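You operate a simulated robot arm through the tools that you are given. There is no shell and no other tool. Be economical: measure what you need, move in short steps, check, and stop when the job is done.

You run a simulated robot arm. Do the job below in one go: nothing can be reset, and whatever is moved stays where it is left.

## Task
Put the lemon jar from the open top of the cabinet table and the small tub with a white band in the sieve with a white handle.
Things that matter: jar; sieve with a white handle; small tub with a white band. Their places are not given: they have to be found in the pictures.

The check looks at the end state, three seconds after you hand in, the way a careful person would. Anything else that was tipped, shoved, dropped, spilled or broken makes it a failure.

## Robot
A 7-joint arm with a two-finger parallel gripper, fixed in place. Base frame: the origin is at the foot of the arm, x ahead of it, y to its left, z up; the work surface is at about z = 0. Units: mm, rad, N and s.
With the tool pointing down near the work surface it reaches from about 240 to 620 mm from the base axis. Its first joint turns from -1.152 to 1.152 rad. Payload 2.6 kg.
The TCP is the grasp point between the finger pads, 30 mm short of the fingertips. In the tool frame z runs along the fingers and y along their closing line. The gripper opens to 94 mm. The fingers are 28 mm wide and 10 mm thick; the gripper's body (50 by 96 mm) begins 55 mm behind the TCP.
Orientation is that of the tool frame in the base frame, as [roll, pitch, yaw] about the fixed x, y, z axes, in that order (R = Rz(yaw) Ry(pitch) Rx(roll)). With the fingers straight down and closing along the base's y, the tool's x points along the base's -x, its y along +y and its z along -z.

## Interface
- The arm moves only by the tool servo_tool. Its argument "steps" is a list of rows, each a list of 7 numbers: the turn, a rotation vector about the tool's x, y, z in rad, then the shift along the tool's x, y, z in m, then the gripper command, from -1 (fully open) to 1 (shut), values between in proportion. In form: [[ax, ay, az, x, y, z, hand], ...]. A call has 1 to 8 rows; each row shifts and turns the commanded pose from where the row before left it, along the tool's axes as they then stand. Each row takes 0.2 s and may step no farther than 50 mm and 0.15 rad from the row before; otherwise, or with a gripper value out of range, the whole call is refused. Where a pose cannot be reached the arm comes as near as it can. A force on the tool above 40 N (or 10 N above the force at the start of the call, whichever is more), or a blocked arm, ends the call early, and 0.2 s more pass. The fingers move at their own pace (about 72 mm/s each) and stop on an object; they squeeze with about 42 N. The grip force told is the motor's: it shows also when the fingers shut on nothing. Time passes only in rows, and 0.2 s behind the last, so rows that do not move let the fingers close. It gives the time, the measured TCP pose, the force on the tool (base axes), the opening and the grip force at its end, in the units of the frame above (readings bear some noise).
- Cameras (640 x 400 px; columns grow to the right, rows downward): "scene" is fixed at [16.8, 420.3, 544.9]; the picture's right is [-0.87, -0.49, 0.00], its down [-0.35, 0.63, -0.70] and it looks along [0.34, -0.61, -0.72] (base axes); focal length 271 px, centre (320, 200). "wrist" rides on the gripper at [-37, 0, -58] in the tool frame; the picture's right is [0.00, -1.00, 0.00], its down [0.97, 0.00, -0.24] and it looks along [0.24, 0.00, 0.97] (tool axes); focal length 218 px, centre (320, 200).
- capture(camera): a new picture of that camera. No time passes.
- probe_pixels(camera, pixels): there is no depth. For up to 12 entries [column, row, z] of the newest picture of that camera ("zoom" is the newest enlarged one), the place [x, y] in the base frame at which the ray of that pixel passes the height z, good to about 2 mm, but the place of the scene camera against the robot may be out by one fixed shift of up to 12 mm in any direction. No time passes.
- enlarge(camera, box): a new picture of the part [left, top, right, bottom] of that camera's present view, enlarged. No time passes.
- sign_off(): hands the job in; it is judged then, once.

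Go step by step. Measure first, check grasps and placings, and put right what went wrong. The budget is 60 turns and 26 pictures, counting those below and the enlarged ones. Unless the task says otherwise, let go and move clear before handing in, and close with one line.

The tools are called after "Emit:" by a JSON object that holds its "method" and its "body". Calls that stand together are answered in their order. servo_tool: Moves the arm, as the interface text tells. Its arguments: {"type":"object","properties":{"steps":{"type":"array"}},"required":["steps"]} The other tools are called the same way: capture (camera) takes a picture; probe_pixels (camera, pixels) gives the place at which the rays of pixels pass given heights; enlarge (camera, box) takes an enlarged picture of a part of a camera's view; sign_off () hands the job in.

At the start:

```text
t: 0.0
tcp_pos: [440.8, -13.2, 290.7]
ee_rot: [-3.14, -0.001, -3.141]
contact_force: [-0.3, 0.3, -0.3]
finger_gap: 94.1
grasp_force: 0.1
```

scene: 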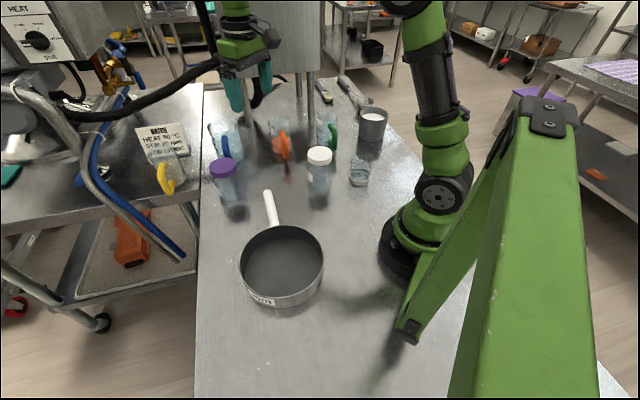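
wrist: 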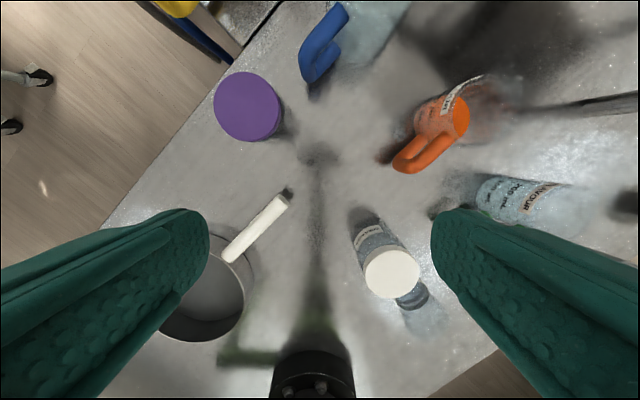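

The pictures show the pan-like sieve at scene (282,265), a purple-lid jar (222,168), a white-lid jar (320,160) and several jugs. I'll enlarge the scene to identify the lemon jar and the banded tub.

Emit:
{"method": "enlarge", "body": {"camera": "scene", "box": [190, 70, 400, 201]}}

Emit:
{"method": "enlarge", "body": {"camera": "scene", "box": [0, 80, 240, 230]}}

Emit:
{"method": "enlarge", "body": {"camera": "wrist", "box": [200, 0, 640, 330]}}

```text
3.05 times, centred on (295, 136) of scene
```

zoom: 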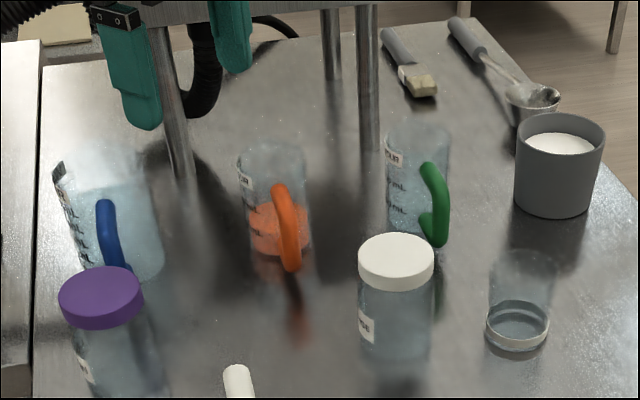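

```text
2.67 times, centred on (120, 155) of scene
```

zoom: 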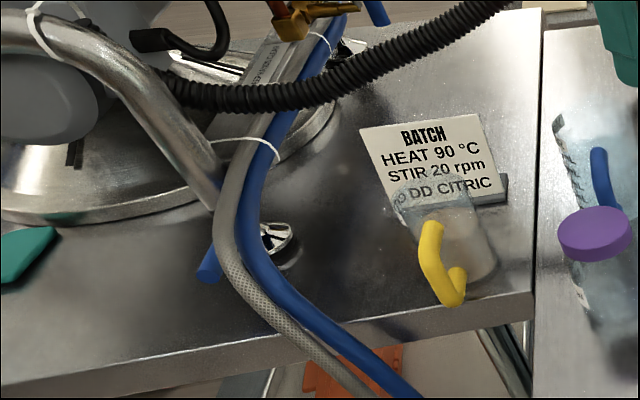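

```text
1.21 times, centred on (420, 165) of wrist
```

zoom: 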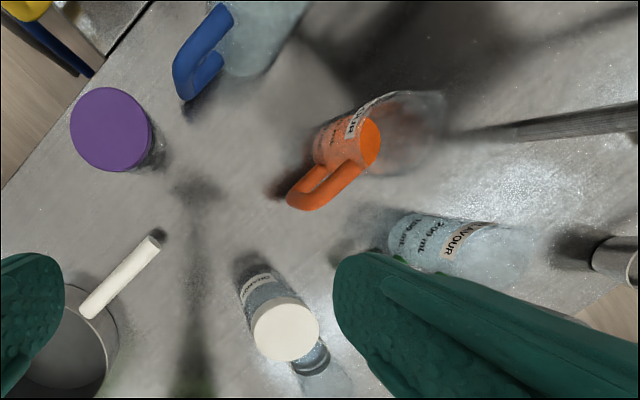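

Jars on the bench: purple-lidded, and white-lidded (label seems to read ORANGE…). There is also a box on legs at the top of scene (about 280,40), whose top could be the "cabinet table" with the lemon jar. I'll measure the places.

Emit:
{"method": "probe_pixels", "body": {"camera": "scene", "pixels": [[249, 127, 0], [311, 119, 0], [299, 95, 0], [359, 183, 0], [359, 163, 50], [320, 155, 90], [222, 168, 90], [282, 250, 50], [282, 275, 0], [268, 193, 50], [240, 75, 200], [322, 72, 200]]}}

Emit:
{"method": "enlarge", "body": {"camera": "scene", "box": [200, 0, 360, 100]}}

```text
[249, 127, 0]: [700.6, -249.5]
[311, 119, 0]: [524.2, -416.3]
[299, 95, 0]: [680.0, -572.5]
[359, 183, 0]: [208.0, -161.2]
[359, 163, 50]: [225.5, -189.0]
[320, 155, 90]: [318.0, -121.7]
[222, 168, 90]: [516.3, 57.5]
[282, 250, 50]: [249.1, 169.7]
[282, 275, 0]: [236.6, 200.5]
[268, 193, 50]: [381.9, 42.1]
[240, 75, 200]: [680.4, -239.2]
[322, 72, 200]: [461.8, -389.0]
```

```text
4.00 times, centred on (280, 50) of scene
```

zoom: 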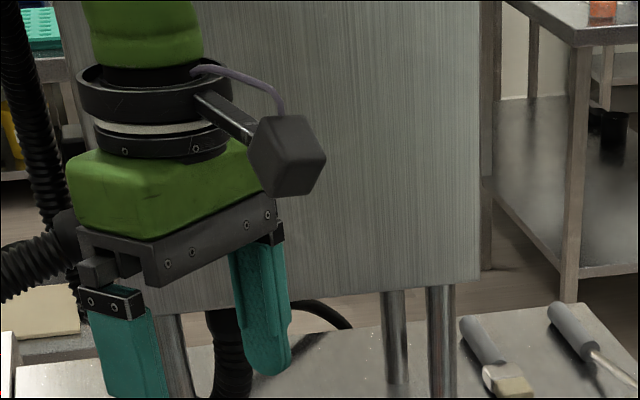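

The box stands at x≈460–700, y≈-250 and beyond, with nothing legible on it. I'll read the jar labels more closely.

Emit:
{"method": "enlarge", "body": {"camera": "wrist", "box": [330, 200, 450, 275]}}

Emit:
{"method": "servo_tool", "body": {"steps": [[0, 0, 0, 0.05, 0, 0, -1], [0, 0, 0, 0.05, 0, 0, -1]]}}

```text
5.33 times, centred on (390, 238) of wrist
```

zoom: 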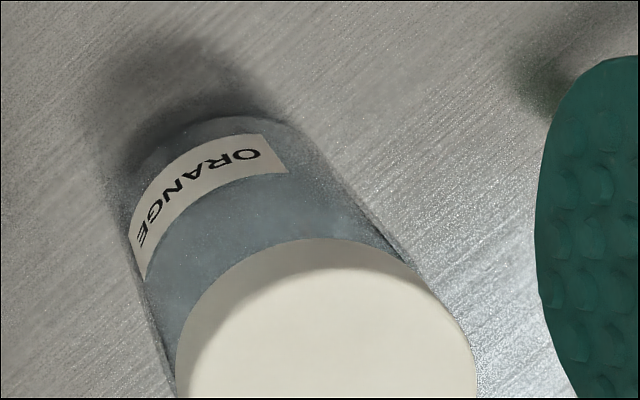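

```text
t: 0.6
tcp_pos: [339.7, -14.9, 290.8]
ee_rot: [3.141, -0.002, 3.141]
contact_force: [-0.3, 0.0, -0.1]
finger_gap: 93.9
grasp_force: 0.0
```

The white-lidded jar says ORANGE, so it's not wanted. I'll move forward to read the purple jar's label from its +x side.

Emit:
{"method": "servo_tool", "body": {"steps": [[0, 0, 0, -0.05, 0.02, -0.02, -1], [0, 0, 0, -0.05, 0.02, -0.02, -1], [0, 0, 0, -0.05, 0.02, -0.02, -1], [0, 0, 0, -0.04, 0.02, 0, -1], [0, 0, 0, -0.03, 0.0, 0, -1]]}}

Emit:
{"method": "capture", "body": {"camera": "wrist"}}

```text
refused: row 1 steps farther than a row can; nothing moved
```

```text
18 pictures are left
```

wrist: 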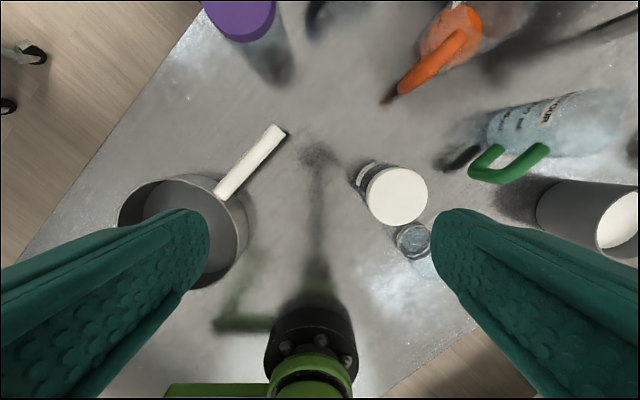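

The step was too long. This view does show the sieve (185,230) and the small clear tub (412,240), so I'll measure both and move with smaller rows.

Emit:
{"method": "probe_pixels", "body": {"camera": "wrist", "pixels": [[412, 241, 0], [412, 241, 50], [396, 196, 90], [118, 215, 50], [247, 235, 50], [185, 175, 50], [190, 288, 50], [280, 130, 50], [220, 192, 50], [600, 225, 60]]}}

Emit:
{"method": "enlarge", "body": {"camera": "wrist", "box": [340, 150, 460, 270]}}

Emit:
{"method": "servo_tool", "body": {"steps": [[0, 0, 0, -0.04, 0.015, -0.01, -1], [0, 0, 0, -0.04, 0.015, -0.01, -1], [0, 0, 0, -0.04, 0.015, -0.01, -1], [0, 0, 0, -0.04, 0.015, 0, -1], [0, 0, 0, -0.04, 0.015, 0, -1]]}}

Emit:
{"method": "capture", "body": {"camera": "wrist"}}

```text
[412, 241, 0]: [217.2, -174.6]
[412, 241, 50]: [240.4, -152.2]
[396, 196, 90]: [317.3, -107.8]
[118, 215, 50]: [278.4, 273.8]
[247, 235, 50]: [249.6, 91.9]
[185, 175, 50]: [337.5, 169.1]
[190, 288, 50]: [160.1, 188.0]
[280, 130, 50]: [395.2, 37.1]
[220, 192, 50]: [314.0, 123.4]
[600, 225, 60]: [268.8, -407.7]
```

```text
3.33 times, centred on (400, 210) of wrist
```

zoom: 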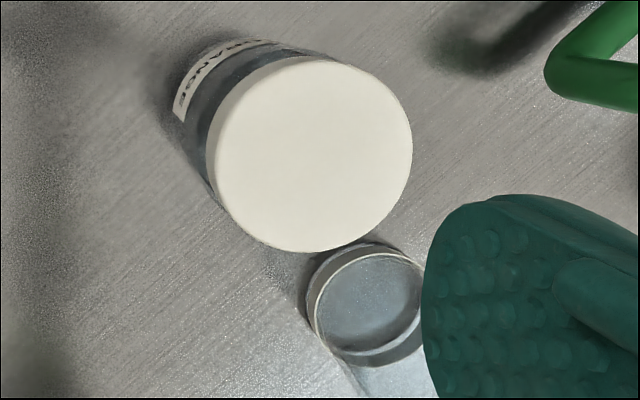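

```text
t: 1.8
tcp_pos: [538.0, 61.3, 321.5]
ee_rot: [-3.14, 0.001, 3.141]
contact_force: [-0.6, -0.1, 2.6]
finger_gap: 94.0
grasp_force: 0.1
```

```text
16 pictures are left
```

wrist: 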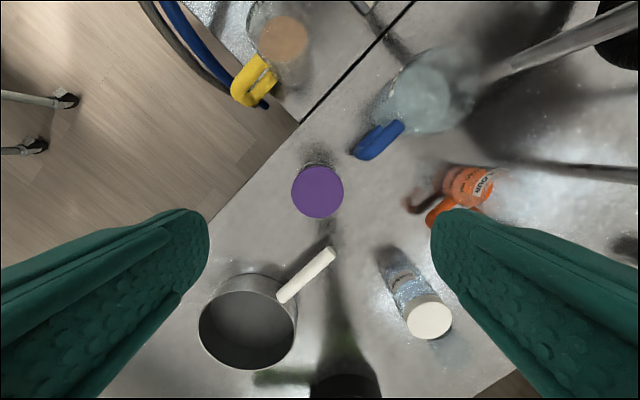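

The purple jar is at wrist (317,190), seen from nearly above, so its label is hidden. I'll go a bit further out and lower to see its far side.

Emit:
{"method": "servo_tool", "body": {"steps": [[0, 0, 0, -0.04, 0, 0.02, -1], [0, 0, 0, -0.04, 0, 0.02, -1], [0, 0, 0, 0, 0, 0.04, -1]]}}

Emit:
{"method": "enlarge", "body": {"camera": "wrist", "box": [240, 140, 400, 300]}}

```text
t: 2.6
tcp_pos: [566.4, 60.2, 262.2]
ee_rot: [-3.141, -0.001, -3.14]
contact_force: [-0.5, -0.4, 0.2]
finger_gap: 94.1
grasp_force: 0.1
out of reach, approached as far as the arm can: row 1, 2, 3
```

```text
2.50 times, centred on (320, 220) of wrist
```

zoom: 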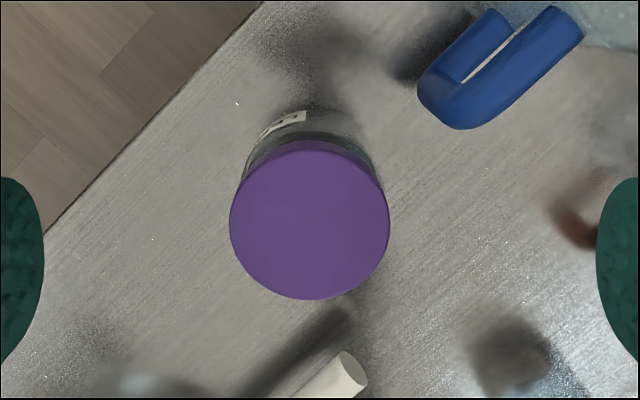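

A label is visible at the far +x/+y side of the purple jar. I'll yaw and tilt the camera to read it.

Emit:
{"method": "servo_tool", "body": {"steps": [[0, 0, -0.14, 0.02, 0.02, 0, -1], [0, 0, -0.14, 0.02, 0.02, 0, -1], [0, 0, -0.14, 0, 0.02, 0, -1], [0, 0, -0.14, 0, 0, 0, -1], [0, 0, -0.14, 0, 0, 0, -1], [0, 0.14, 0, 0, 0, 0, -1], [0, 0.14, 0, 0, 0, 0, -1], [0, 0.14, 0, 0, 0, 0, -1]]}}

Emit:
{"method": "capture", "body": {"camera": "wrist"}}

```text
t: 4.4
tcp_pos: [533.7, 132.3, 259.5]
ee_rot: [-3.141, -0.133, -2.44]
contact_force: [-0.5, 0.6, 0.9]
finger_gap: 93.7
grasp_force: 0.0
out of reach, approached as far as the arm can: row 1, 2, 6, 7, 8
```

```text
14 pictures are left
```

wrist: 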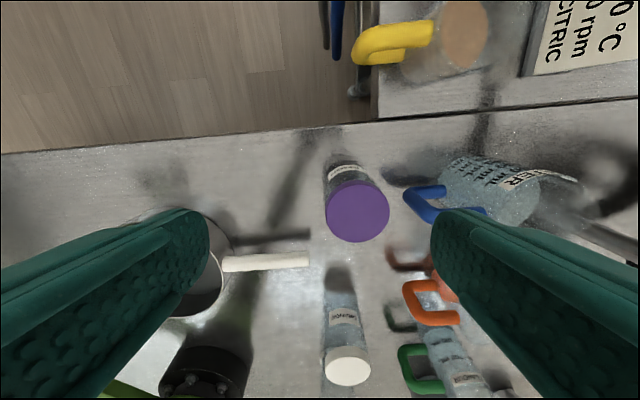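

Emit:
{"method": "enlarge", "body": {"camera": "wrist", "box": [310, 140, 400, 200]}}

Emit:
{"method": "enlarge", "body": {"camera": "scene", "box": [200, 0, 360, 100]}}

```text
6.67 times, centred on (355, 170) of wrist
```

zoom: 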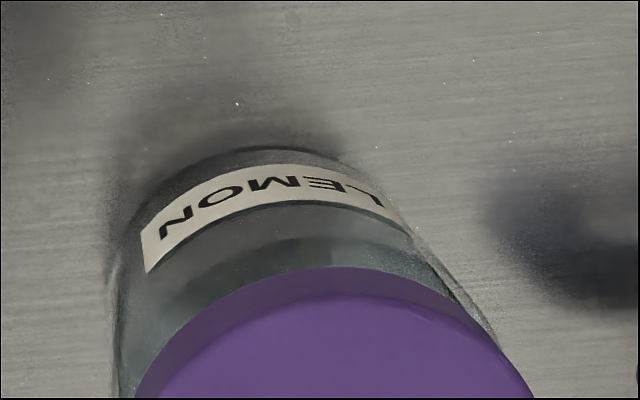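

```text
4.00 times, centred on (280, 50) of scene
```

zoom: 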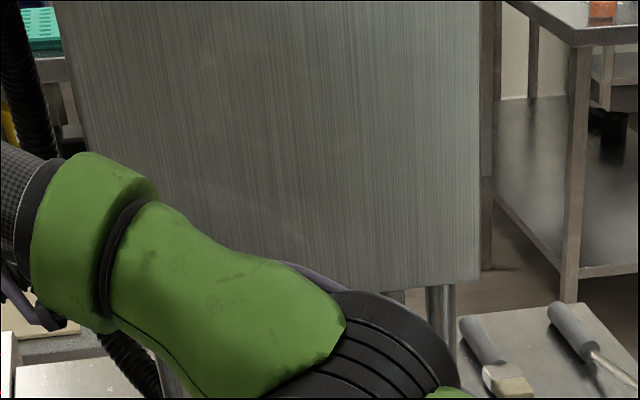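

The purple-lidded jar reads LEMON; from two views its lid is at about (517, 65), top z≈97 and about 70 mm wide. I'll straighten up and turn the fingers so their line avoids the blue jug's handle.

Emit:
{"method": "servo_tool", "body": {"steps": [[0, -0.133, 0, 0.02, 0, 0, -1], [0, 0, 0.149, 0, 0, 0, -1], [0, 0, 0.149, 0, 0, 0, -1], [0, 0, 0.149, 0, 0, 0, -1], [0, 0, 0.149, 0, 0, 0, -1], [0, 0, 0.149, 0, 0, 0, -1], [0, 0, 0.149, 0, 0, 0, -1], [0, 0, 0.149, 0, 0, 0, -1]]}}

```text
t: 6.2
tcp_pos: [548.0, 125.2, 276.6]
ee_rot: [-3.14, -0.002, 2.796]
contact_force: [-0.4, -0.1, -1.0]
finger_gap: 93.9
grasp_force: 0.1
out of reach, approached as far as the arm can: row 1
```

The tool is upright with yaw 2.796. I'll move to above the jar and check with the wrist camera.

Emit:
{"method": "servo_tool", "body": {"steps": [[0, 0, 0, 0.003, -0.022, 0.03, -1], [0, 0, 0, 0.003, -0.022, 0.03, -1], [0, 0, 0, 0.003, -0.023, 0.03, -1], [0, 0, 0, 0, 0, 0, -1]]}}

Emit:
{"method": "capture", "body": {"camera": "wrist"}}

```text
t: 7.2
tcp_pos: [579.9, 81.7, 221.3]
ee_rot: [-3.139, -0.003, 2.799]
contact_force: [0.2, -0.7, 0.3]
finger_gap: 94.1
grasp_force: 0.0
out of reach, approached as far as the arm can: row 1, 2, 3
```

```text
11 pictures are left
```

wrist: 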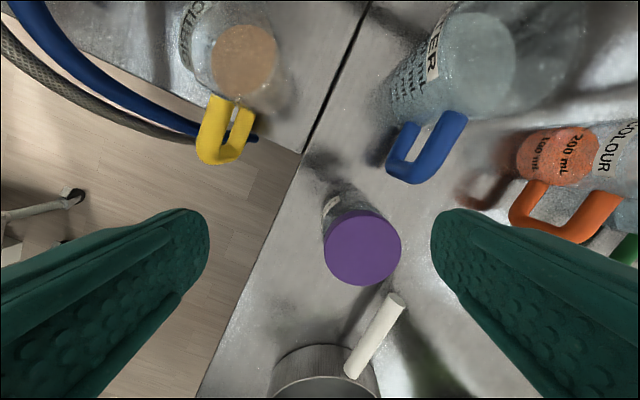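

The readings show the arm ended at (580, 82, 221), off from what I commanded. I'll correct toward (517, 65) at constant height with small steps.

Emit:
{"method": "servo_tool", "body": {"steps": [[0, 0, 0, 0.018, -0.012, 0, -1], [0, 0, 0, 0.018, -0.012, 0, -1], [0, 0, 0, 0.018, -0.012, 0, -1], [0, 0, 0, 0, 0, 0, -1]]}}

Emit:
{"method": "probe_pixels", "body": {"camera": "wrist", "pixels": [[362, 248, 97], [325, 248, 97], [401, 248, 97], [398, 298, 60], [355, 375, 60]]}}

```text
t: 8.2
tcp_pos: [576.0, 78.6, 231.6]
ee_rot: [-3.141, 0.001, 2.801]
contact_force: [0.4, -0.5, 0.0]
finger_gap: 94.1
grasp_force: 0.0
out of reach, approached as far as the arm can: row 1, 2, 3
```

```text
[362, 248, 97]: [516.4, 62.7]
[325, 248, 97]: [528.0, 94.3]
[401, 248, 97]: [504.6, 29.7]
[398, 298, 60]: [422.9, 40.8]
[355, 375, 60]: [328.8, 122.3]
```

The commanded pose is evidently still beyond reach and the arm is sliding along its limit. I'll pull back along tool +x until it's no longer flagged.

Emit:
{"method": "servo_tool", "body": {"steps": [[0, 0, 0, 0.025, 0, 0, -1], [0, 0, 0, 0, 0, 0, -1]]}}

```text
t: 8.8
tcp_pos: [572.0, 89.5, 239.1]
ee_rot: [-3.137, -0.001, 2.801]
contact_force: [0.6, 0.1, 0.1]
finger_gap: 93.9
grasp_force: 0.0
out of reach, approached as far as the arm can: row 1
```

Still at the limit, and the readings are moving slowly. I'll keep retracting.

Emit:
{"method": "servo_tool", "body": {"steps": [[0, 0, 0, 0.03, 0, 0, -1], [0, 0, 0, 0.03, 0, 0, -1], [0, 0, 0, 0, 0, 0, -1]]}}

```text
t: 9.6
tcp_pos: [559.4, 116.7, 256.7]
ee_rot: [-3.138, -0.001, 2.8]
contact_force: [0.5, -0.3, -0.3]
finger_gap: 94.0
grasp_force: 0.1
out of reach, approached as far as the arm can: row 1, 2
```

Still flagged. I'll continue retracting with larger steps, correcting y along the way.

Emit:
{"method": "servo_tool", "body": {"steps": [[0, 0, 0, 0.04, -0.015, 0, -1], [0, 0, 0, 0.04, -0.015, 0, -1], [0, 0, 0, 0.04, -0.015, 0, -1], [0, 0, 0, 0, 0, 0, -1]]}}

```text
t: 10.6
tcp_pos: [532.1, 139.8, 302.5]
ee_rot: [-3.138, -0.001, 2.798]
contact_force: [0.2, -0.2, 0.3]
finger_gap: 93.9
grasp_force: 0.1
out of reach, approached as far as the arm can: row 1, 2, 3
```

z rises as I retract, so the commanded point seems high and out. I'll lower it and shift toward -y.

Emit:
{"method": "servo_tool", "body": {"steps": [[0, 0, 0, 0, -0.02, 0.04, -1], [0, 0, 0, 0, -0.02, 0.04, -1], [0, 0, 0, 0, 0, 0, -1]]}}

```text
t: 11.4
tcp_pos: [566.7, 112.9, 240.8]
ee_rot: [-3.141, -0.001, 2.8]
contact_force: [0.0, 0.3, -0.1]
finger_gap: 93.7
grasp_force: 0.1
out of reach, approached as far as the arm can: row 1, 2
```

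Readings fit a reach sphere of about 620 mm around the base, and the command should now be near its surface. One more step inward and down should free it.

Emit:
{"method": "servo_tool", "body": {"steps": [[0, 0, 0, 0.02, -0.02, 0.03, -1], [0, 0, 0, 0.02, -0.02, 0.01, -1], [0, 0, 0, 0, 0, 0, -1]]}}

```text
t: 12.2
tcp_pos: [576.2, 99.4, 223.9]
ee_rot: [-3.138, 0.0, 2.798]
contact_force: [0.0, -0.7, 0.9]
finger_gap: 93.8
grasp_force: 0.0
out of reach, approached as far as the arm can: row 1, 2
```

Still limited; I'll step straight back along the ray to the base, which cannot go low (at worst z≈175, clear of everything).

Emit:
{"method": "servo_tool", "body": {"steps": [[0, 0, 0, 0.037, -0.021, 0.015, -1], [0, 0, 0, 0.037, -0.021, 0.015, -1], [0, 0, 0, 0.037, -0.021, 0.015, -1], [0, 0, 0, 0, 0, 0, -1]]}}

```text
t: 13.2
tcp_pos: [577.7, 98.5, 223.8]
ee_rot: [-3.141, 0.0, 2.799]
contact_force: [-0.1, 0.0, 0.3]
finger_gap: 93.9
grasp_force: 0.1
out of reach, approached as far as the arm can: row 1, 2, 3
```

The pose didn't change, which confirms radial retraction is safe. Continuing.

Emit:
{"method": "servo_tool", "body": {"steps": [[0, 0, 0, 0.037, -0.021, 0.015, -1], [0, 0, 0, 0.037, -0.021, 0.015, -1], [0, 0, 0, 0.037, -0.021, 0.015, -1], [0, 0, 0, 0, 0, 0, -1]]}}

```text
t: 14.2
tcp_pos: [576.9, 97.8, 224.8]
ee_rot: [-3.14, 0.003, 2.799]
contact_force: [0.3, -0.8, 0.5]
finger_gap: 94.1
grasp_force: 0.0
out of reach, approached as far as the arm can: row 1, 2, 3
```

Straight-back commands don't move it, so the arm is probably stretched straight and the solver is stuck there. I'll try many small radial steps.

Emit:
{"method": "servo_tool", "body": {"steps": [[0, 0, 0, 0.0025, -0.0014, 0.001, -1], [0, 0, 0, 0.0025, -0.0014, 0.001, -1], [0, 0, 0, 0.0025, -0.0014, 0.001, -1], [0, 0, 0, 0.005, -0.0028, 0.002, -1], [0, 0, 0, 0.005, -0.0028, 0.002, -1], [0, 0, 0, 0.008, -0.0045, 0.003, -1], [0, 0, 0, 0.008, -0.0045, 0.003, -1], [0, 0, 0, 0, 0, 0, -1]]}}

```text
t: 16.0
tcp_pos: [577.6, 99.6, 223.5]
ee_rot: [-3.141, 0.0, 2.799]
contact_force: [-0.2, -1.6, 0.3]
finger_gap: 93.9
grasp_force: 0.1
out of reach, approached as far as the arm can: row 2, 4, 5, 6, 7
```

Small steps also fail, so I suspect the elbow is trapped in a flipped branch near full stretch. I'll push outward to full extension and read the radius, to see whether it can flip back.

Emit:
{"method": "servo_tool", "body": {"steps": [[0, 0, 0, -0.037, 0.021, -0.015, -1], [0, 0, 0, -0.037, 0.021, -0.015, -1]]}}

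```text
t: 16.6
tcp_pos: [576.5, 99.4, 223.7]
ee_rot: [-3.141, 0.001, 2.799]
contact_force: [-0.6, 0.0, -0.6]
finger_gap: 94.1
grasp_force: 0.0
out of reach, approached as far as the arm can: row 1, 2
```

No change outward either: it is exactly stretched. I'll break the singular posture by tilting the tool so the wrist must come inward.

Emit:
{"method": "servo_tool", "body": {"steps": [[0, -0.14, 0, 0, 0, 0, -1], [0, -0.14, 0, 0, 0, 0, -1], [0, -0.14, 0, 0, 0, 0, -1]]}}

```text
t: 17.4
tcp_pos: [643.2, 113.5, 247.9]
ee_rot: [-3.139, 0.423, 2.798]
contact_force: [-0.2, -0.1, -0.1]
finger_gap: 93.8
grasp_force: 0.0
out of reach, approached as far as the arm can: row 1, 2, 3
```

The wrist stays on the limit sphere. I'll undo the tilt, then ride along the sphere upward, and next come down along it slightly inside so the elbow can start flexing.

Emit:
{"method": "servo_tool", "body": {"steps": [[0, 0.14, 0, 0, 0, 0, -1], [0, 0.14, 0, 0, 0, 0, -1], [0, 0.14, 0, 0, 0, 0, -1], [0, 0, 0, 0.0097, -0.0055, -0.029, -1], [0, 0, 0, 0.0112, -0.0064, -0.0284, -1], [0, 0, 0, 0.0124, -0.007, -0.0277, -1], [0, 0, 0, 0.0133, -0.0075, -0.027, -1]]}}

```text
t: 19.0
tcp_pos: [511.0, 134.3, 341.2]
ee_rot: [-3.141, 0.0, 2.798]
contact_force: [-0.1, -0.2, 0.2]
finger_gap: 94.0
grasp_force: 0.1
out of reach, approached as far as the arm can: row 1, 2, 3
```

Riding the sphere worked unflagged. Now down along it, slightly inside, followed by small inward steps.

Emit:
{"method": "servo_tool", "body": {"steps": [[0, 0, 0, -0.0121, 0.0083, 0.0272, -1], [0, 0, 0, -0.0109, 0.0075, 0.0282, -1], [0, 0, 0, -0.0095, 0.0065, 0.0287, -1], [0, 0, 0, -0.0082, 0.0056, 0.0292, -1], [0, 0, 0, 0.0049, -0.0034, 0.002, -1], [0, 0, 0, 0.0049, -0.0034, 0.002, -1], [0, 0, 0, 0.0049, -0.0034, 0.002, -1], [0, 0, 0, 0.0049, -0.0034, 0.002, -1]]}}

```text
t: 20.8
tcp_pos: [534.9, 140.9, 219.2]
ee_rot: [-3.14, 0.0, 2.801]
contact_force: [0.0, 0.2, -0.7]
finger_gap: 93.9
grasp_force: 0.0
```

Freed: no flags, at (535, 141, 219), and from now on I'll keep inside the limit. Moving above the jar at (516.5, 63).

Emit:
{"method": "servo_tool", "body": {"steps": [[0, 0, 0, 0.005, -0.0265, 0.005, -1], [0, 0, 0, -0.004, -0.0265, 0.02, -1], [0, 0, 0, -0.01, -0.0265, 0.02, -1], [0, 0, 0, 0, 0, 0.02, -1]]}}

Emit:
{"method": "capture", "body": {"camera": "wrist"}}

```text
t: 21.8
tcp_pos: [518.5, 63.3, 153.5]
ee_rot: [-3.14, 0.002, 2.801]
contact_force: [-0.4, -1.2, 0.0]
finger_gap: 94.0
grasp_force: 0.0
```

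```text
10 pictures are left
```

wrist: 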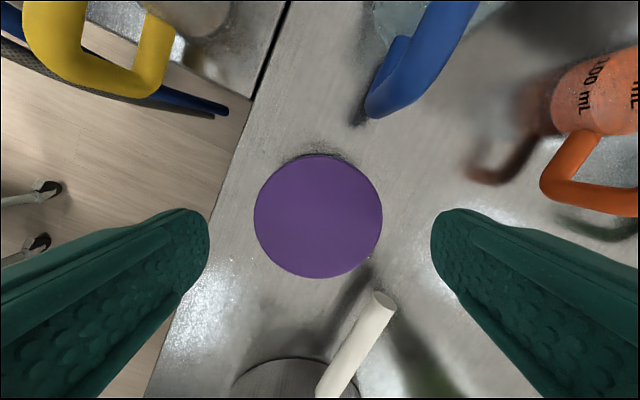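

The lid is centred at (318,215) between the fingers. I'll check the blue handle's and pan handle's clearance.

Emit:
{"method": "probe_pixels", "body": {"camera": "wrist", "pixels": [[318, 216, 97], [370, 110, 80], [370, 110, 20], [393, 300, 60], [375, 300, 40], [262, 370, 60], [330, 360, 60]]}}

```text
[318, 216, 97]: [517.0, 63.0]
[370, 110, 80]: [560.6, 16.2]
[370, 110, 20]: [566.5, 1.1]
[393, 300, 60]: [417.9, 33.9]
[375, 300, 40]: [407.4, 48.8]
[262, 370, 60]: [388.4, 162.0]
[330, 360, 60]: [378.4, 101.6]
```

Everything is clear (finger at ≈(501,14), blue handle at x≥560). Descending to z≈62 and closing.

Emit:
{"method": "servo_tool", "body": {"steps": [[0, 0, 0, 0.001, 0, 0.031, -1], [0, 0, 0, 0, 0, 0.03, -1], [0, 0, 0, 0, 0, 0.03, -1], [0, 0, 0, 0, 0, 0, 0], [0, 0, 0, 0, 0, 0, 1], [0, 0, 0, 0, 0, 0, 1], [0, 0, 0, 0, 0, 0, 1]]}}

```text
t: 23.4
tcp_pos: [518.0, 63.4, 63.5]
ee_rot: [-3.14, 0.0, 2.8]
contact_force: [0.0, 0.6, -0.8]
finger_gap: 72.4
grasp_force: 41.9
```

Gripped (gap 72.4, 42 N). Lifting the jar straight up, then taking an enlarged scene view of the pan for rim and floor heights.

Emit:
{"method": "servo_tool", "body": {"steps": [[0, 0, 0, 0, 0, -0.03, 1], [0, 0, 0, 0, 0, -0.035, 1], [0, 0, 0, 0.005, 0, -0.035, 1], [0, 0, 0, 0.01, 0, -0.035, 1], [0, 0, 0, 0, 0, 0, 1]]}}

Emit:
{"method": "enlarge", "body": {"camera": "scene", "box": [200, 170, 360, 320]}}

```text
t: 24.6
tcp_pos: [501.9, 68.5, 200.2]
ee_rot: [-3.138, 0.0, 2.799]
contact_force: [0.8, 0.0, -2.7]
finger_gap: 73.0
grasp_force: 41.9
```

```text
2.67 times, centred on (280, 245) of scene
```

zoom: 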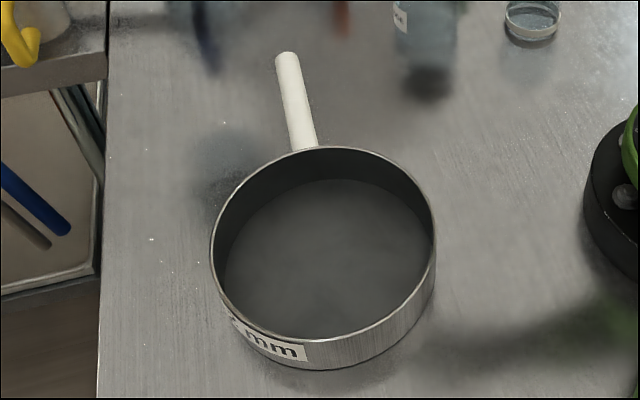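

Lift is good (≈2.7 N weight). In the zoom the rim ellipse spans columns 210–436 and rows 147–342, with the base front at row 370; probing heights.

Emit:
{"method": "probe_pixels", "body": {"camera": "zoom", "pixels": [[325, 370, 0], [325, 341, 40], [325, 341, 50], [325, 341, 60], [325, 147, 50], [325, 147, 40], [210, 250, 50], [436, 236, 50], [325, 180, 0], [325, 180, 10], [278, 55, 50], [533, 35, 0]]}}

```text
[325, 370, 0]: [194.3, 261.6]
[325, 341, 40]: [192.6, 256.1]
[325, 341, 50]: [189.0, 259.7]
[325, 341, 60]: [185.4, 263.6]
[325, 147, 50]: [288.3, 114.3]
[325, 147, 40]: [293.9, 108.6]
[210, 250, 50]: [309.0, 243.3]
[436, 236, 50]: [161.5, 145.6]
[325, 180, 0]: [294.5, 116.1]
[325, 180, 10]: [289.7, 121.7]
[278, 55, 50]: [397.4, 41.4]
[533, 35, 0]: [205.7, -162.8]
```

Rim z≈48 and diameter ≈176, but the centre is uncertain by ~8 mm (scene shift). I'll carry the jar over the near side of the pan and turn the tool, then check with the wrist camera.

Emit:
{"method": "servo_tool", "body": {"steps": [[0, 0, 0, 0.03, 0, -0.005, 1], [0, 0, 0, 0.045, 0, 0, 1], [0, 0, 0, 0.045, 0, 0, 1], [0, 0, 0, 0.045, 0, 0, 1], [0, 0, 0, 0.045, 0, 0, 1], [0, 0, 0, 0.045, 0, 0, 1], [0, 0, 0, 0.03, 0, 0, 1], [0, 0, 0, 0.015, -0.004, 0, 1]]}}

Emit:
{"method": "servo_tool", "body": {"steps": [[0, 0, -0.14, 0, 0, 0, 1], [0, 0, -0.14, 0, 0, 0, 1], [0, 0, -0.14, 0, 0, 0, 1], [0, 0, -0.14, 0, 0, 0, 1], [0, 0, -0.14, 0, 0, 0, 1], [0, 0, -0.14, 0, 0, 0, 1], [0, 0, -0.14, 0, 0, 0, 1], [0, 0, 0, 0, 0, 0, 1]]}}

Emit:
{"method": "capture", "body": {"camera": "wrist"}}

```text
t: 26.4
tcp_pos: [219.7, 165.1, 203.4]
ee_rot: [-3.14, -0.001, 2.8]
contact_force: [-0.1, 0.0, -0.3]
finger_gap: 72.2
grasp_force: 42.0
```

```text
t: 28.2
tcp_pos: [219.3, 165.0, 202.7]
ee_rot: [-3.14, -0.002, -2.5]
contact_force: [-0.4, 0.7, 0.2]
finger_gap: 72.4
grasp_force: 41.9
```

```text
8 pictures are left
```

wrist: 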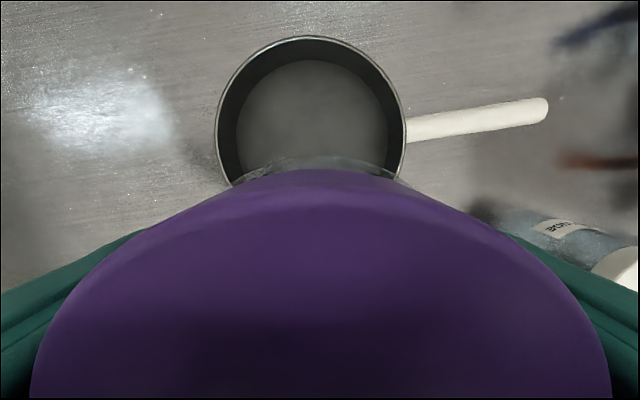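

The jar is held steady, and the pan rim shows at left (215,125), right (407,135), top (310,37), with the floor ring spanning 236–388. Probing these for the pan centre.

Emit:
{"method": "probe_pixels", "body": {"camera": "wrist", "pixels": [[215, 128, 48], [407, 132, 48], [310, 37, 48], [230, 80, 48], [390, 78, 48], [236, 130, 2], [388, 130, 2], [312, 59, 2], [410, 130, 48]]}}

```text
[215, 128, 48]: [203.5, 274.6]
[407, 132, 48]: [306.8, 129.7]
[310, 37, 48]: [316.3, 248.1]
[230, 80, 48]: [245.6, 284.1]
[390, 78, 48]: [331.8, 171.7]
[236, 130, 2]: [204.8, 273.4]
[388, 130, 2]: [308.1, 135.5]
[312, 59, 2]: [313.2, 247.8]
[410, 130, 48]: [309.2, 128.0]
```

A circle fit gives pan centre (244, 194) with R≈90. I'll shift the jar to (214, 170) on the near side and descend into the pan.

Emit:
{"method": "servo_tool", "body": {"steps": [[0, 0, 0, 0.0013, 0.0072, 0, 1], [0, 0, 0, 0, 0, 0.04, 1], [0, 0, 0, 0, 0, 0.04, 1], [0, 0, 0, 0, 0, 0.03, 1], [0, 0, 0, 0, 0, 0.015, 1], [0, 0, 0, 0, 0, 0.007, 1], [0, 0, 0, 0, 0, 0, 1]]}}

```text
t: 29.8
tcp_pos: [212.7, 169.9, 71.5]
ee_rot: [-3.14, -0.001, -2.504]
contact_force: [0.2, -0.1, -0.7]
finger_gap: 72.5
grasp_force: 41.7
```

At z 71.5 there is no contact yet. Lowering in small steps.

Emit:
{"method": "servo_tool", "body": {"steps": [[0, 0, 0, 0, 0, 0.002, 1], [0, 0, 0, 0, 0, 0.002, 1], [0, 0, 0, 0, 0, 0.001, 1], [0, 0, 0, 0, 0, 0, 1]]}}

```text
t: 30.8
tcp_pos: [212.7, 169.3, 67.1]
ee_rot: [-3.139, -0.001, -2.504]
contact_force: [-3.7, -2.5, 16.4]
finger_gap: 72.2
grasp_force: 42.4
```

Contact at z≈67 (16 N up), so the jar rests on the sieve floor. Easing 1 mm, then opening and rising.

Emit:
{"method": "servo_tool", "body": {"steps": [[0, 0, 0, 0, 0, -0.001, 1], [0, 0, 0, 0, 0, 0, 0.0], [0, 0, 0, 0, 0, 0, -0.6], [0, 0, 0, 0, 0, 0, -0.9], [0, 0, 0, 0, 0, -0.03, -0.9], [0, 0, 0, 0, 0, -0.04, -0.9], [0, 0, 0, 0, 0, -0.045, -0.9], [0, 0, 0, 0, 0, -0.045, -0.9]]}}

Emit:
{"method": "capture", "body": {"camera": "wrist"}}

```text
t: 32.6
tcp_pos: [212.7, 170.6, 228.7]
ee_rot: [-3.138, 0.0, -2.503]
contact_force: [-0.6, -0.4, -0.2]
finger_gap: 89.4
grasp_force: 0.1
```

```text
7 pictures are left
```

wrist: 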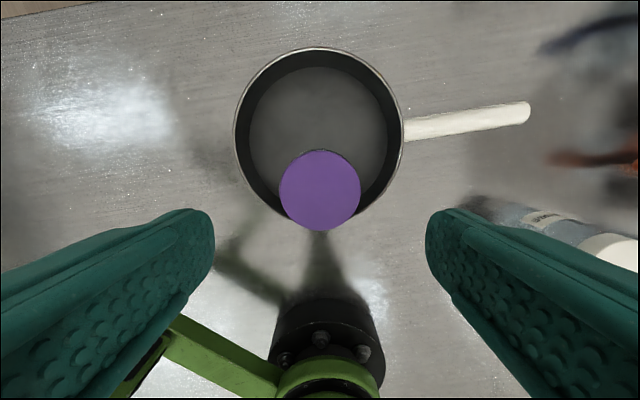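

The lemon jar stands upright in the pan with lid at (320,190). Next: raise, square the tool, and go around in front of the base to the tub near (215,-172).

Emit:
{"method": "servo_tool", "body": {"steps": [[0, 0, 0.1275, -0.03, 0, 0, -1], [0, 0, 0.1275, -0.03, 0, 0, -1], [0, 0, 0.1275, -0.02, 0, 0, -1], [0, 0, 0.1275, 0, 0, 0, -1], [0, 0, 0.1275, 0, 0, 0, -1], [0, 0, 0, 0, -0.045, 0, -1], [0, 0, 0, 0, -0.045, 0, -1], [0, 0, 0, 0, -0.045, 0, -1]]}}

Emit:
{"method": "servo_tool", "body": {"steps": [[0, 0, 0, 0.0, -0.045, 0, -1], [0, 0, 0, 0.01, -0.045, 0, -1], [0, 0, 0, 0.01, -0.045, 0, -1], [0, 0, 0, 0.01, -0.045, 0, -1], [0, 0, 0, 0, 0, 0, -1]]}}

```text
t: 34.4
tcp_pos: [281.9, 72.8, 228.4]
ee_rot: [-3.141, 0.0, 3.141]
contact_force: [0.4, -0.4, -0.2]
finger_gap: 94.0
grasp_force: 0.0
```

```text
t: 35.6
tcp_pos: [253.1, -105.4, 228.8]
ee_rot: [-3.14, 0.0, -3.14]
contact_force: [-0.1, -0.3, -0.5]
finger_gap: 93.9
grasp_force: 0.0
```

At (253,-105). Moving to above the tub and looking.

Emit:
{"method": "servo_tool", "body": {"steps": [[0, 0, 0, 0.01, -0.033, 0.01, -1], [0, 0, 0, 0.018, -0.034, 0.01, -1], [0, 0, 0, 0, 0, 0, -1]]}}

Emit:
{"method": "capture", "body": {"camera": "wrist"}}

```text
t: 36.4
tcp_pos: [223.6, -171.5, 206.8]
ee_rot: [-3.141, 0.0, -3.14]
contact_force: [-0.9, -0.2, 0.1]
finger_gap: 94.0
grasp_force: 0.1
```

```text
6 pictures are left
```

wrist: 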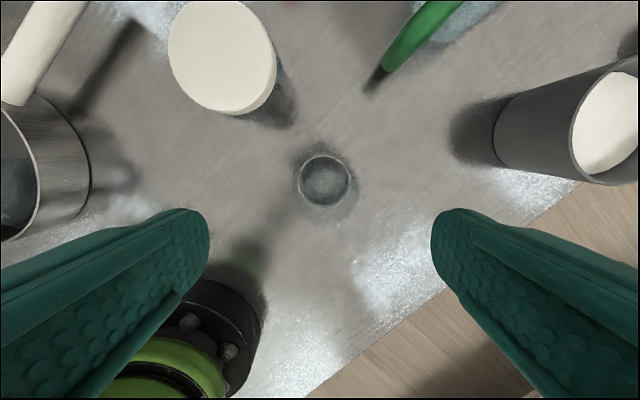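

Emit:
{"method": "enlarge", "body": {"camera": "wrist", "box": [260, 130, 390, 230]}}

Emit:
{"method": "probe_pixels", "body": {"camera": "wrist", "pixels": [[323, 182, 25], [297, 182, 25], [350, 182, 25], [323, 182, 0], [223, 55, 97]]}}

```text
4.00 times, centred on (325, 180) of wrist
```

zoom: 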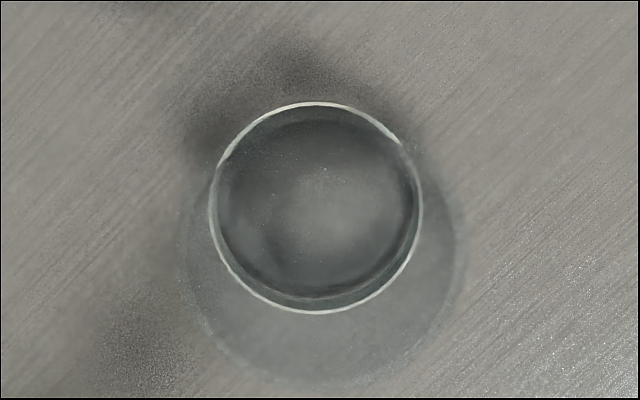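

```text
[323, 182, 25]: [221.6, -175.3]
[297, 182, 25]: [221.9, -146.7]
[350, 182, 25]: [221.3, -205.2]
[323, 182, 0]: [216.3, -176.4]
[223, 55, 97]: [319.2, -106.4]
```

The tub is a clear cup with a white band near its base at about (219, -176.5), roughly 62 mm wide and 65 mm tall (its clear top rim appears as the faint larger circle). I'll centre, descend to z≈48 and close.

Emit:
{"method": "servo_tool", "body": {"steps": [[0, 0, 0, 0.0046, -0.005, 0.03, -1], [0, 0, 0, 0, 0, 0.04, -1], [0, 0, 0, 0, 0, 0.04, -1], [0, 0, 0, 0, 0, 0.03, -1], [0, 0, 0, 0, 0, 0.017, -1], [0, 0, 0, 0, 0, 0, -1]]}}

Emit:
{"method": "capture", "body": {"camera": "wrist"}}

```text
t: 37.8
tcp_pos: [218.4, -177.5, 49.7]
ee_rot: [-3.14, -0.001, 3.141]
contact_force: [-0.1, -0.1, 0.9]
finger_gap: 94.0
grasp_force: 0.0
```

```text
4 pictures are left
```

wrist: 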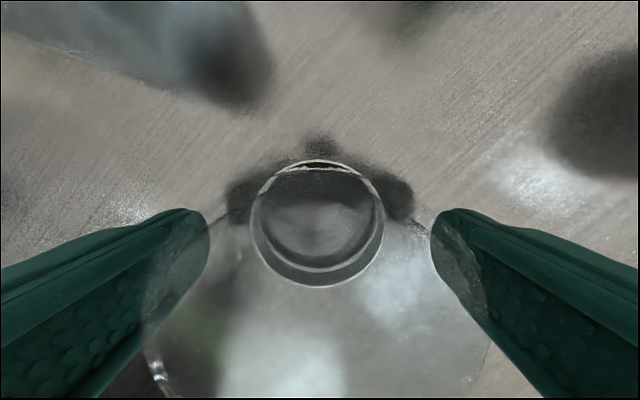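

The tub sits centred between the fingers (its rim is near z≈69, below the gripper body). Closing.

Emit:
{"method": "servo_tool", "body": {"steps": [[0, 0, 0, 0, 0, 0, -0.4], [0, 0, 0, 0, 0, 0, 0.0], [0, 0, 0, 0, 0, 0, 0.5], [0, 0, 0, 0, 0, 0, 1], [0, 0, 0, 0, 0, 0, 1]]}}

```text
t: 39.0
tcp_pos: [220.4, -177.6, 51.2]
ee_rot: [-3.139, -0.001, 3.141]
contact_force: [0.2, 0.2, -0.1]
finger_gap: 65.7
grasp_force: 42.2
```

Gripped at 65.7 mm. Lifting and travelling back around the base.

Emit:
{"method": "servo_tool", "body": {"steps": [[0, 0, 0, 0, 0, -0.03, 1], [0, 0, 0, 0, 0, -0.045, 1], [0, 0, 0, 0, 0, -0.045, 1], [0, 0, 0, 0, 0, -0.045, 1], [0, 0, 0, -0.02, 0.035, 0, 1], [0, 0, 0, -0.02, 0.04, 0, 1], [0, 0, 0, -0.02, 0.04, 0, 1], [0, 0, 0, 0, 0.045, 0, 1]]}}

Emit:
{"method": "servo_tool", "body": {"steps": [[0, 0, 0, 0, 0.045, 0, 1], [0, 0, 0, 0, 0.045, 0, 1], [0, 0, 0, 0, 0.045, 0, 1], [0, 0, 0, 0, 0.045, 0, 1], [0, 0, 0, 0, 0.045, 0, 1], [0, 0, 0, 0, 0, 0, 1]]}}

```text
t: 40.8
tcp_pos: [279.3, -16.2, 214.2]
ee_rot: [-3.139, -0.001, -3.14]
contact_force: [-0.7, 0.7, -0.8]
finger_gap: 65.7
grasp_force: 41.9
```

```text
t: 42.2
tcp_pos: [280.1, 207.9, 215.5]
ee_rot: [-3.138, 0.0, -3.141]
contact_force: [0.2, 0.6, -0.4]
finger_gap: 65.7
grasp_force: 41.5
```

The tub is held, now at (280, 208). Turning the tool to the tangential closing line and viewing the pan.

Emit:
{"method": "servo_tool", "body": {"steps": [[0, 0, -0.132, 0, 0, 0, 1], [0, 0, -0.132, 0, 0, 0, 1], [0, 0, -0.132, 0, 0, 0, 1], [0, 0, -0.132, 0, 0, 0, 1], [0, 0, -0.132, 0, 0, 0, 1], [0, 0, 0, -0.0055, 0.0108, 0, 1], [0, 0, 0, 0, 0, 0, 1]]}}

Emit:
{"method": "capture", "body": {"camera": "wrist"}}

```text
t: 43.8
tcp_pos: [278.3, 220.9, 215.7]
ee_rot: [-3.14, -0.003, -2.48]
contact_force: [0.9, -0.2, -1.0]
finger_gap: 65.7
grasp_force: 42.1
```

```text
3 pictures are left
```

wrist: 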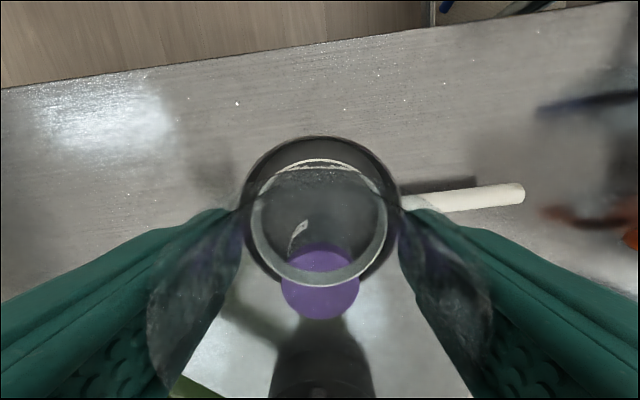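

The pan rim shows at top (315,136) and the purple lid at (320,283). I'll probe them to confirm the placement before lowering.

Emit:
{"method": "probe_pixels", "body": {"camera": "wrist", "pixels": [[318, 136, 48], [320, 283, 99], [238, 195, 48], [402, 195, 48], [320, 320, 99]]}}

```text
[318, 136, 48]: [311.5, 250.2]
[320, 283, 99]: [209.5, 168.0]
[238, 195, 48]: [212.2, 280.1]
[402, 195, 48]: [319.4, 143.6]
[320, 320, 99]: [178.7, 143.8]
```

All consistent: the tub spans 10–76 mm from the pan centre, opposite the jar. Lowering to just above the floor.

Emit:
{"method": "servo_tool", "body": {"steps": [[0, 0, 0, 0, 0, 0.04, 1], [0, 0, 0, 0, 0, 0.04, 1], [0, 0, 0, 0, 0, 0.04, 1], [0, 0, 0, 0, 0, 0.025, 1], [0, 0, 0, 0, 0, 0.01, 1], [0, 0, 0, 0, 0, 0, 1]]}}

Emit:
{"method": "servo_tool", "body": {"steps": [[0, 0, 0, 0, 0, 0.002, 1], [0, 0, 0, 0, 0, 0.0015, 1], [0, 0, 0, 0, 0, 0.001, 1], [0, 0, 0, 0, 0, 0, 1]]}}

```text
t: 45.2
tcp_pos: [277.6, 219.4, 59.5]
ee_rot: [-3.14, -0.001, -2.482]
contact_force: [0.5, 1.2, -0.2]
finger_gap: 65.6
grasp_force: 42.3
```

```text
t: 46.2
tcp_pos: [278.0, 220.2, 56.0]
ee_rot: [-3.139, -0.002, -2.482]
contact_force: [0.1, -0.7, -1.4]
finger_gap: 65.8
grasp_force: 41.8
```

No contact yet at z 56. Continuing in 1 mm steps.

Emit:
{"method": "servo_tool", "body": {"steps": [[0, 0, 0, 0, 0, 0.001, 1], [0, 0, 0, 0, 0, 0.001, 1], [0, 0, 0, 0, 0, 0, 1]]}}

```text
t: 47.0
tcp_pos: [277.4, 220.2, 54.8]
ee_rot: [-3.141, 0.0, -2.482]
contact_force: [-4.0, -2.8, 16.0]
finger_gap: 65.4
grasp_force: 42.2
```

Contact (16 N) means the tub rests on the floor. Easing, opening partway and rising.

Emit:
{"method": "servo_tool", "body": {"steps": [[0, 0, 0, 0, 0, -0.001, 1], [0, 0, 0, 0, 0, 0, -0.5], [0, 0, 0, 0, 0, 0, -0.75], [0, 0, 0, 0, 0, 0, -0.75], [0, 0, 0, 0, 0, -0.03, -0.75], [0, 0, 0, 0, 0, -0.04, -0.75], [0, 0, 0, 0, 0, -0.045, -0.75], [0, 0, 0, 0, 0, -0.045, -0.75]]}}

Emit:
{"method": "capture", "body": {"camera": "wrist"}}

Emit:
{"method": "capture", "body": {"camera": "scene"}}

```text
t: 48.8
tcp_pos: [277.1, 220.4, 214.8]
ee_rot: [3.141, -0.002, -2.481]
contact_force: [0.5, -0.5, 0.3]
finger_gap: 82.2
grasp_force: 0.1
```

```text
2 pictures are left
```

wrist: 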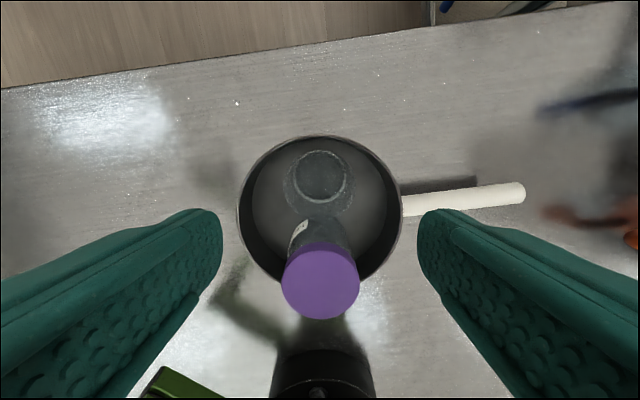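

```text
1 pictures are left
```

scene: 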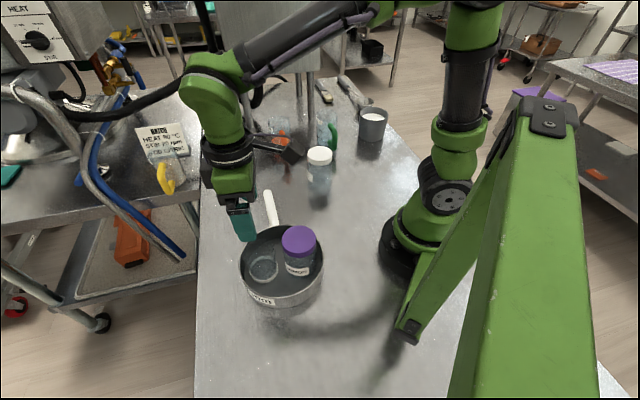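

Both pictures show the lemon jar and the banded tub standing upright in the pan (wrist (320,283) and (320,178)). The gripper is open and well clear, and the other things look untouched, so I'm handing in.

Emit:
{"method": "sign_off", "body": {}}

```text
The job is handed in.
```

The lemon jar and the white-banded tub are both standing upright in the white-handled sieve, and the arm has let go and moved clear.
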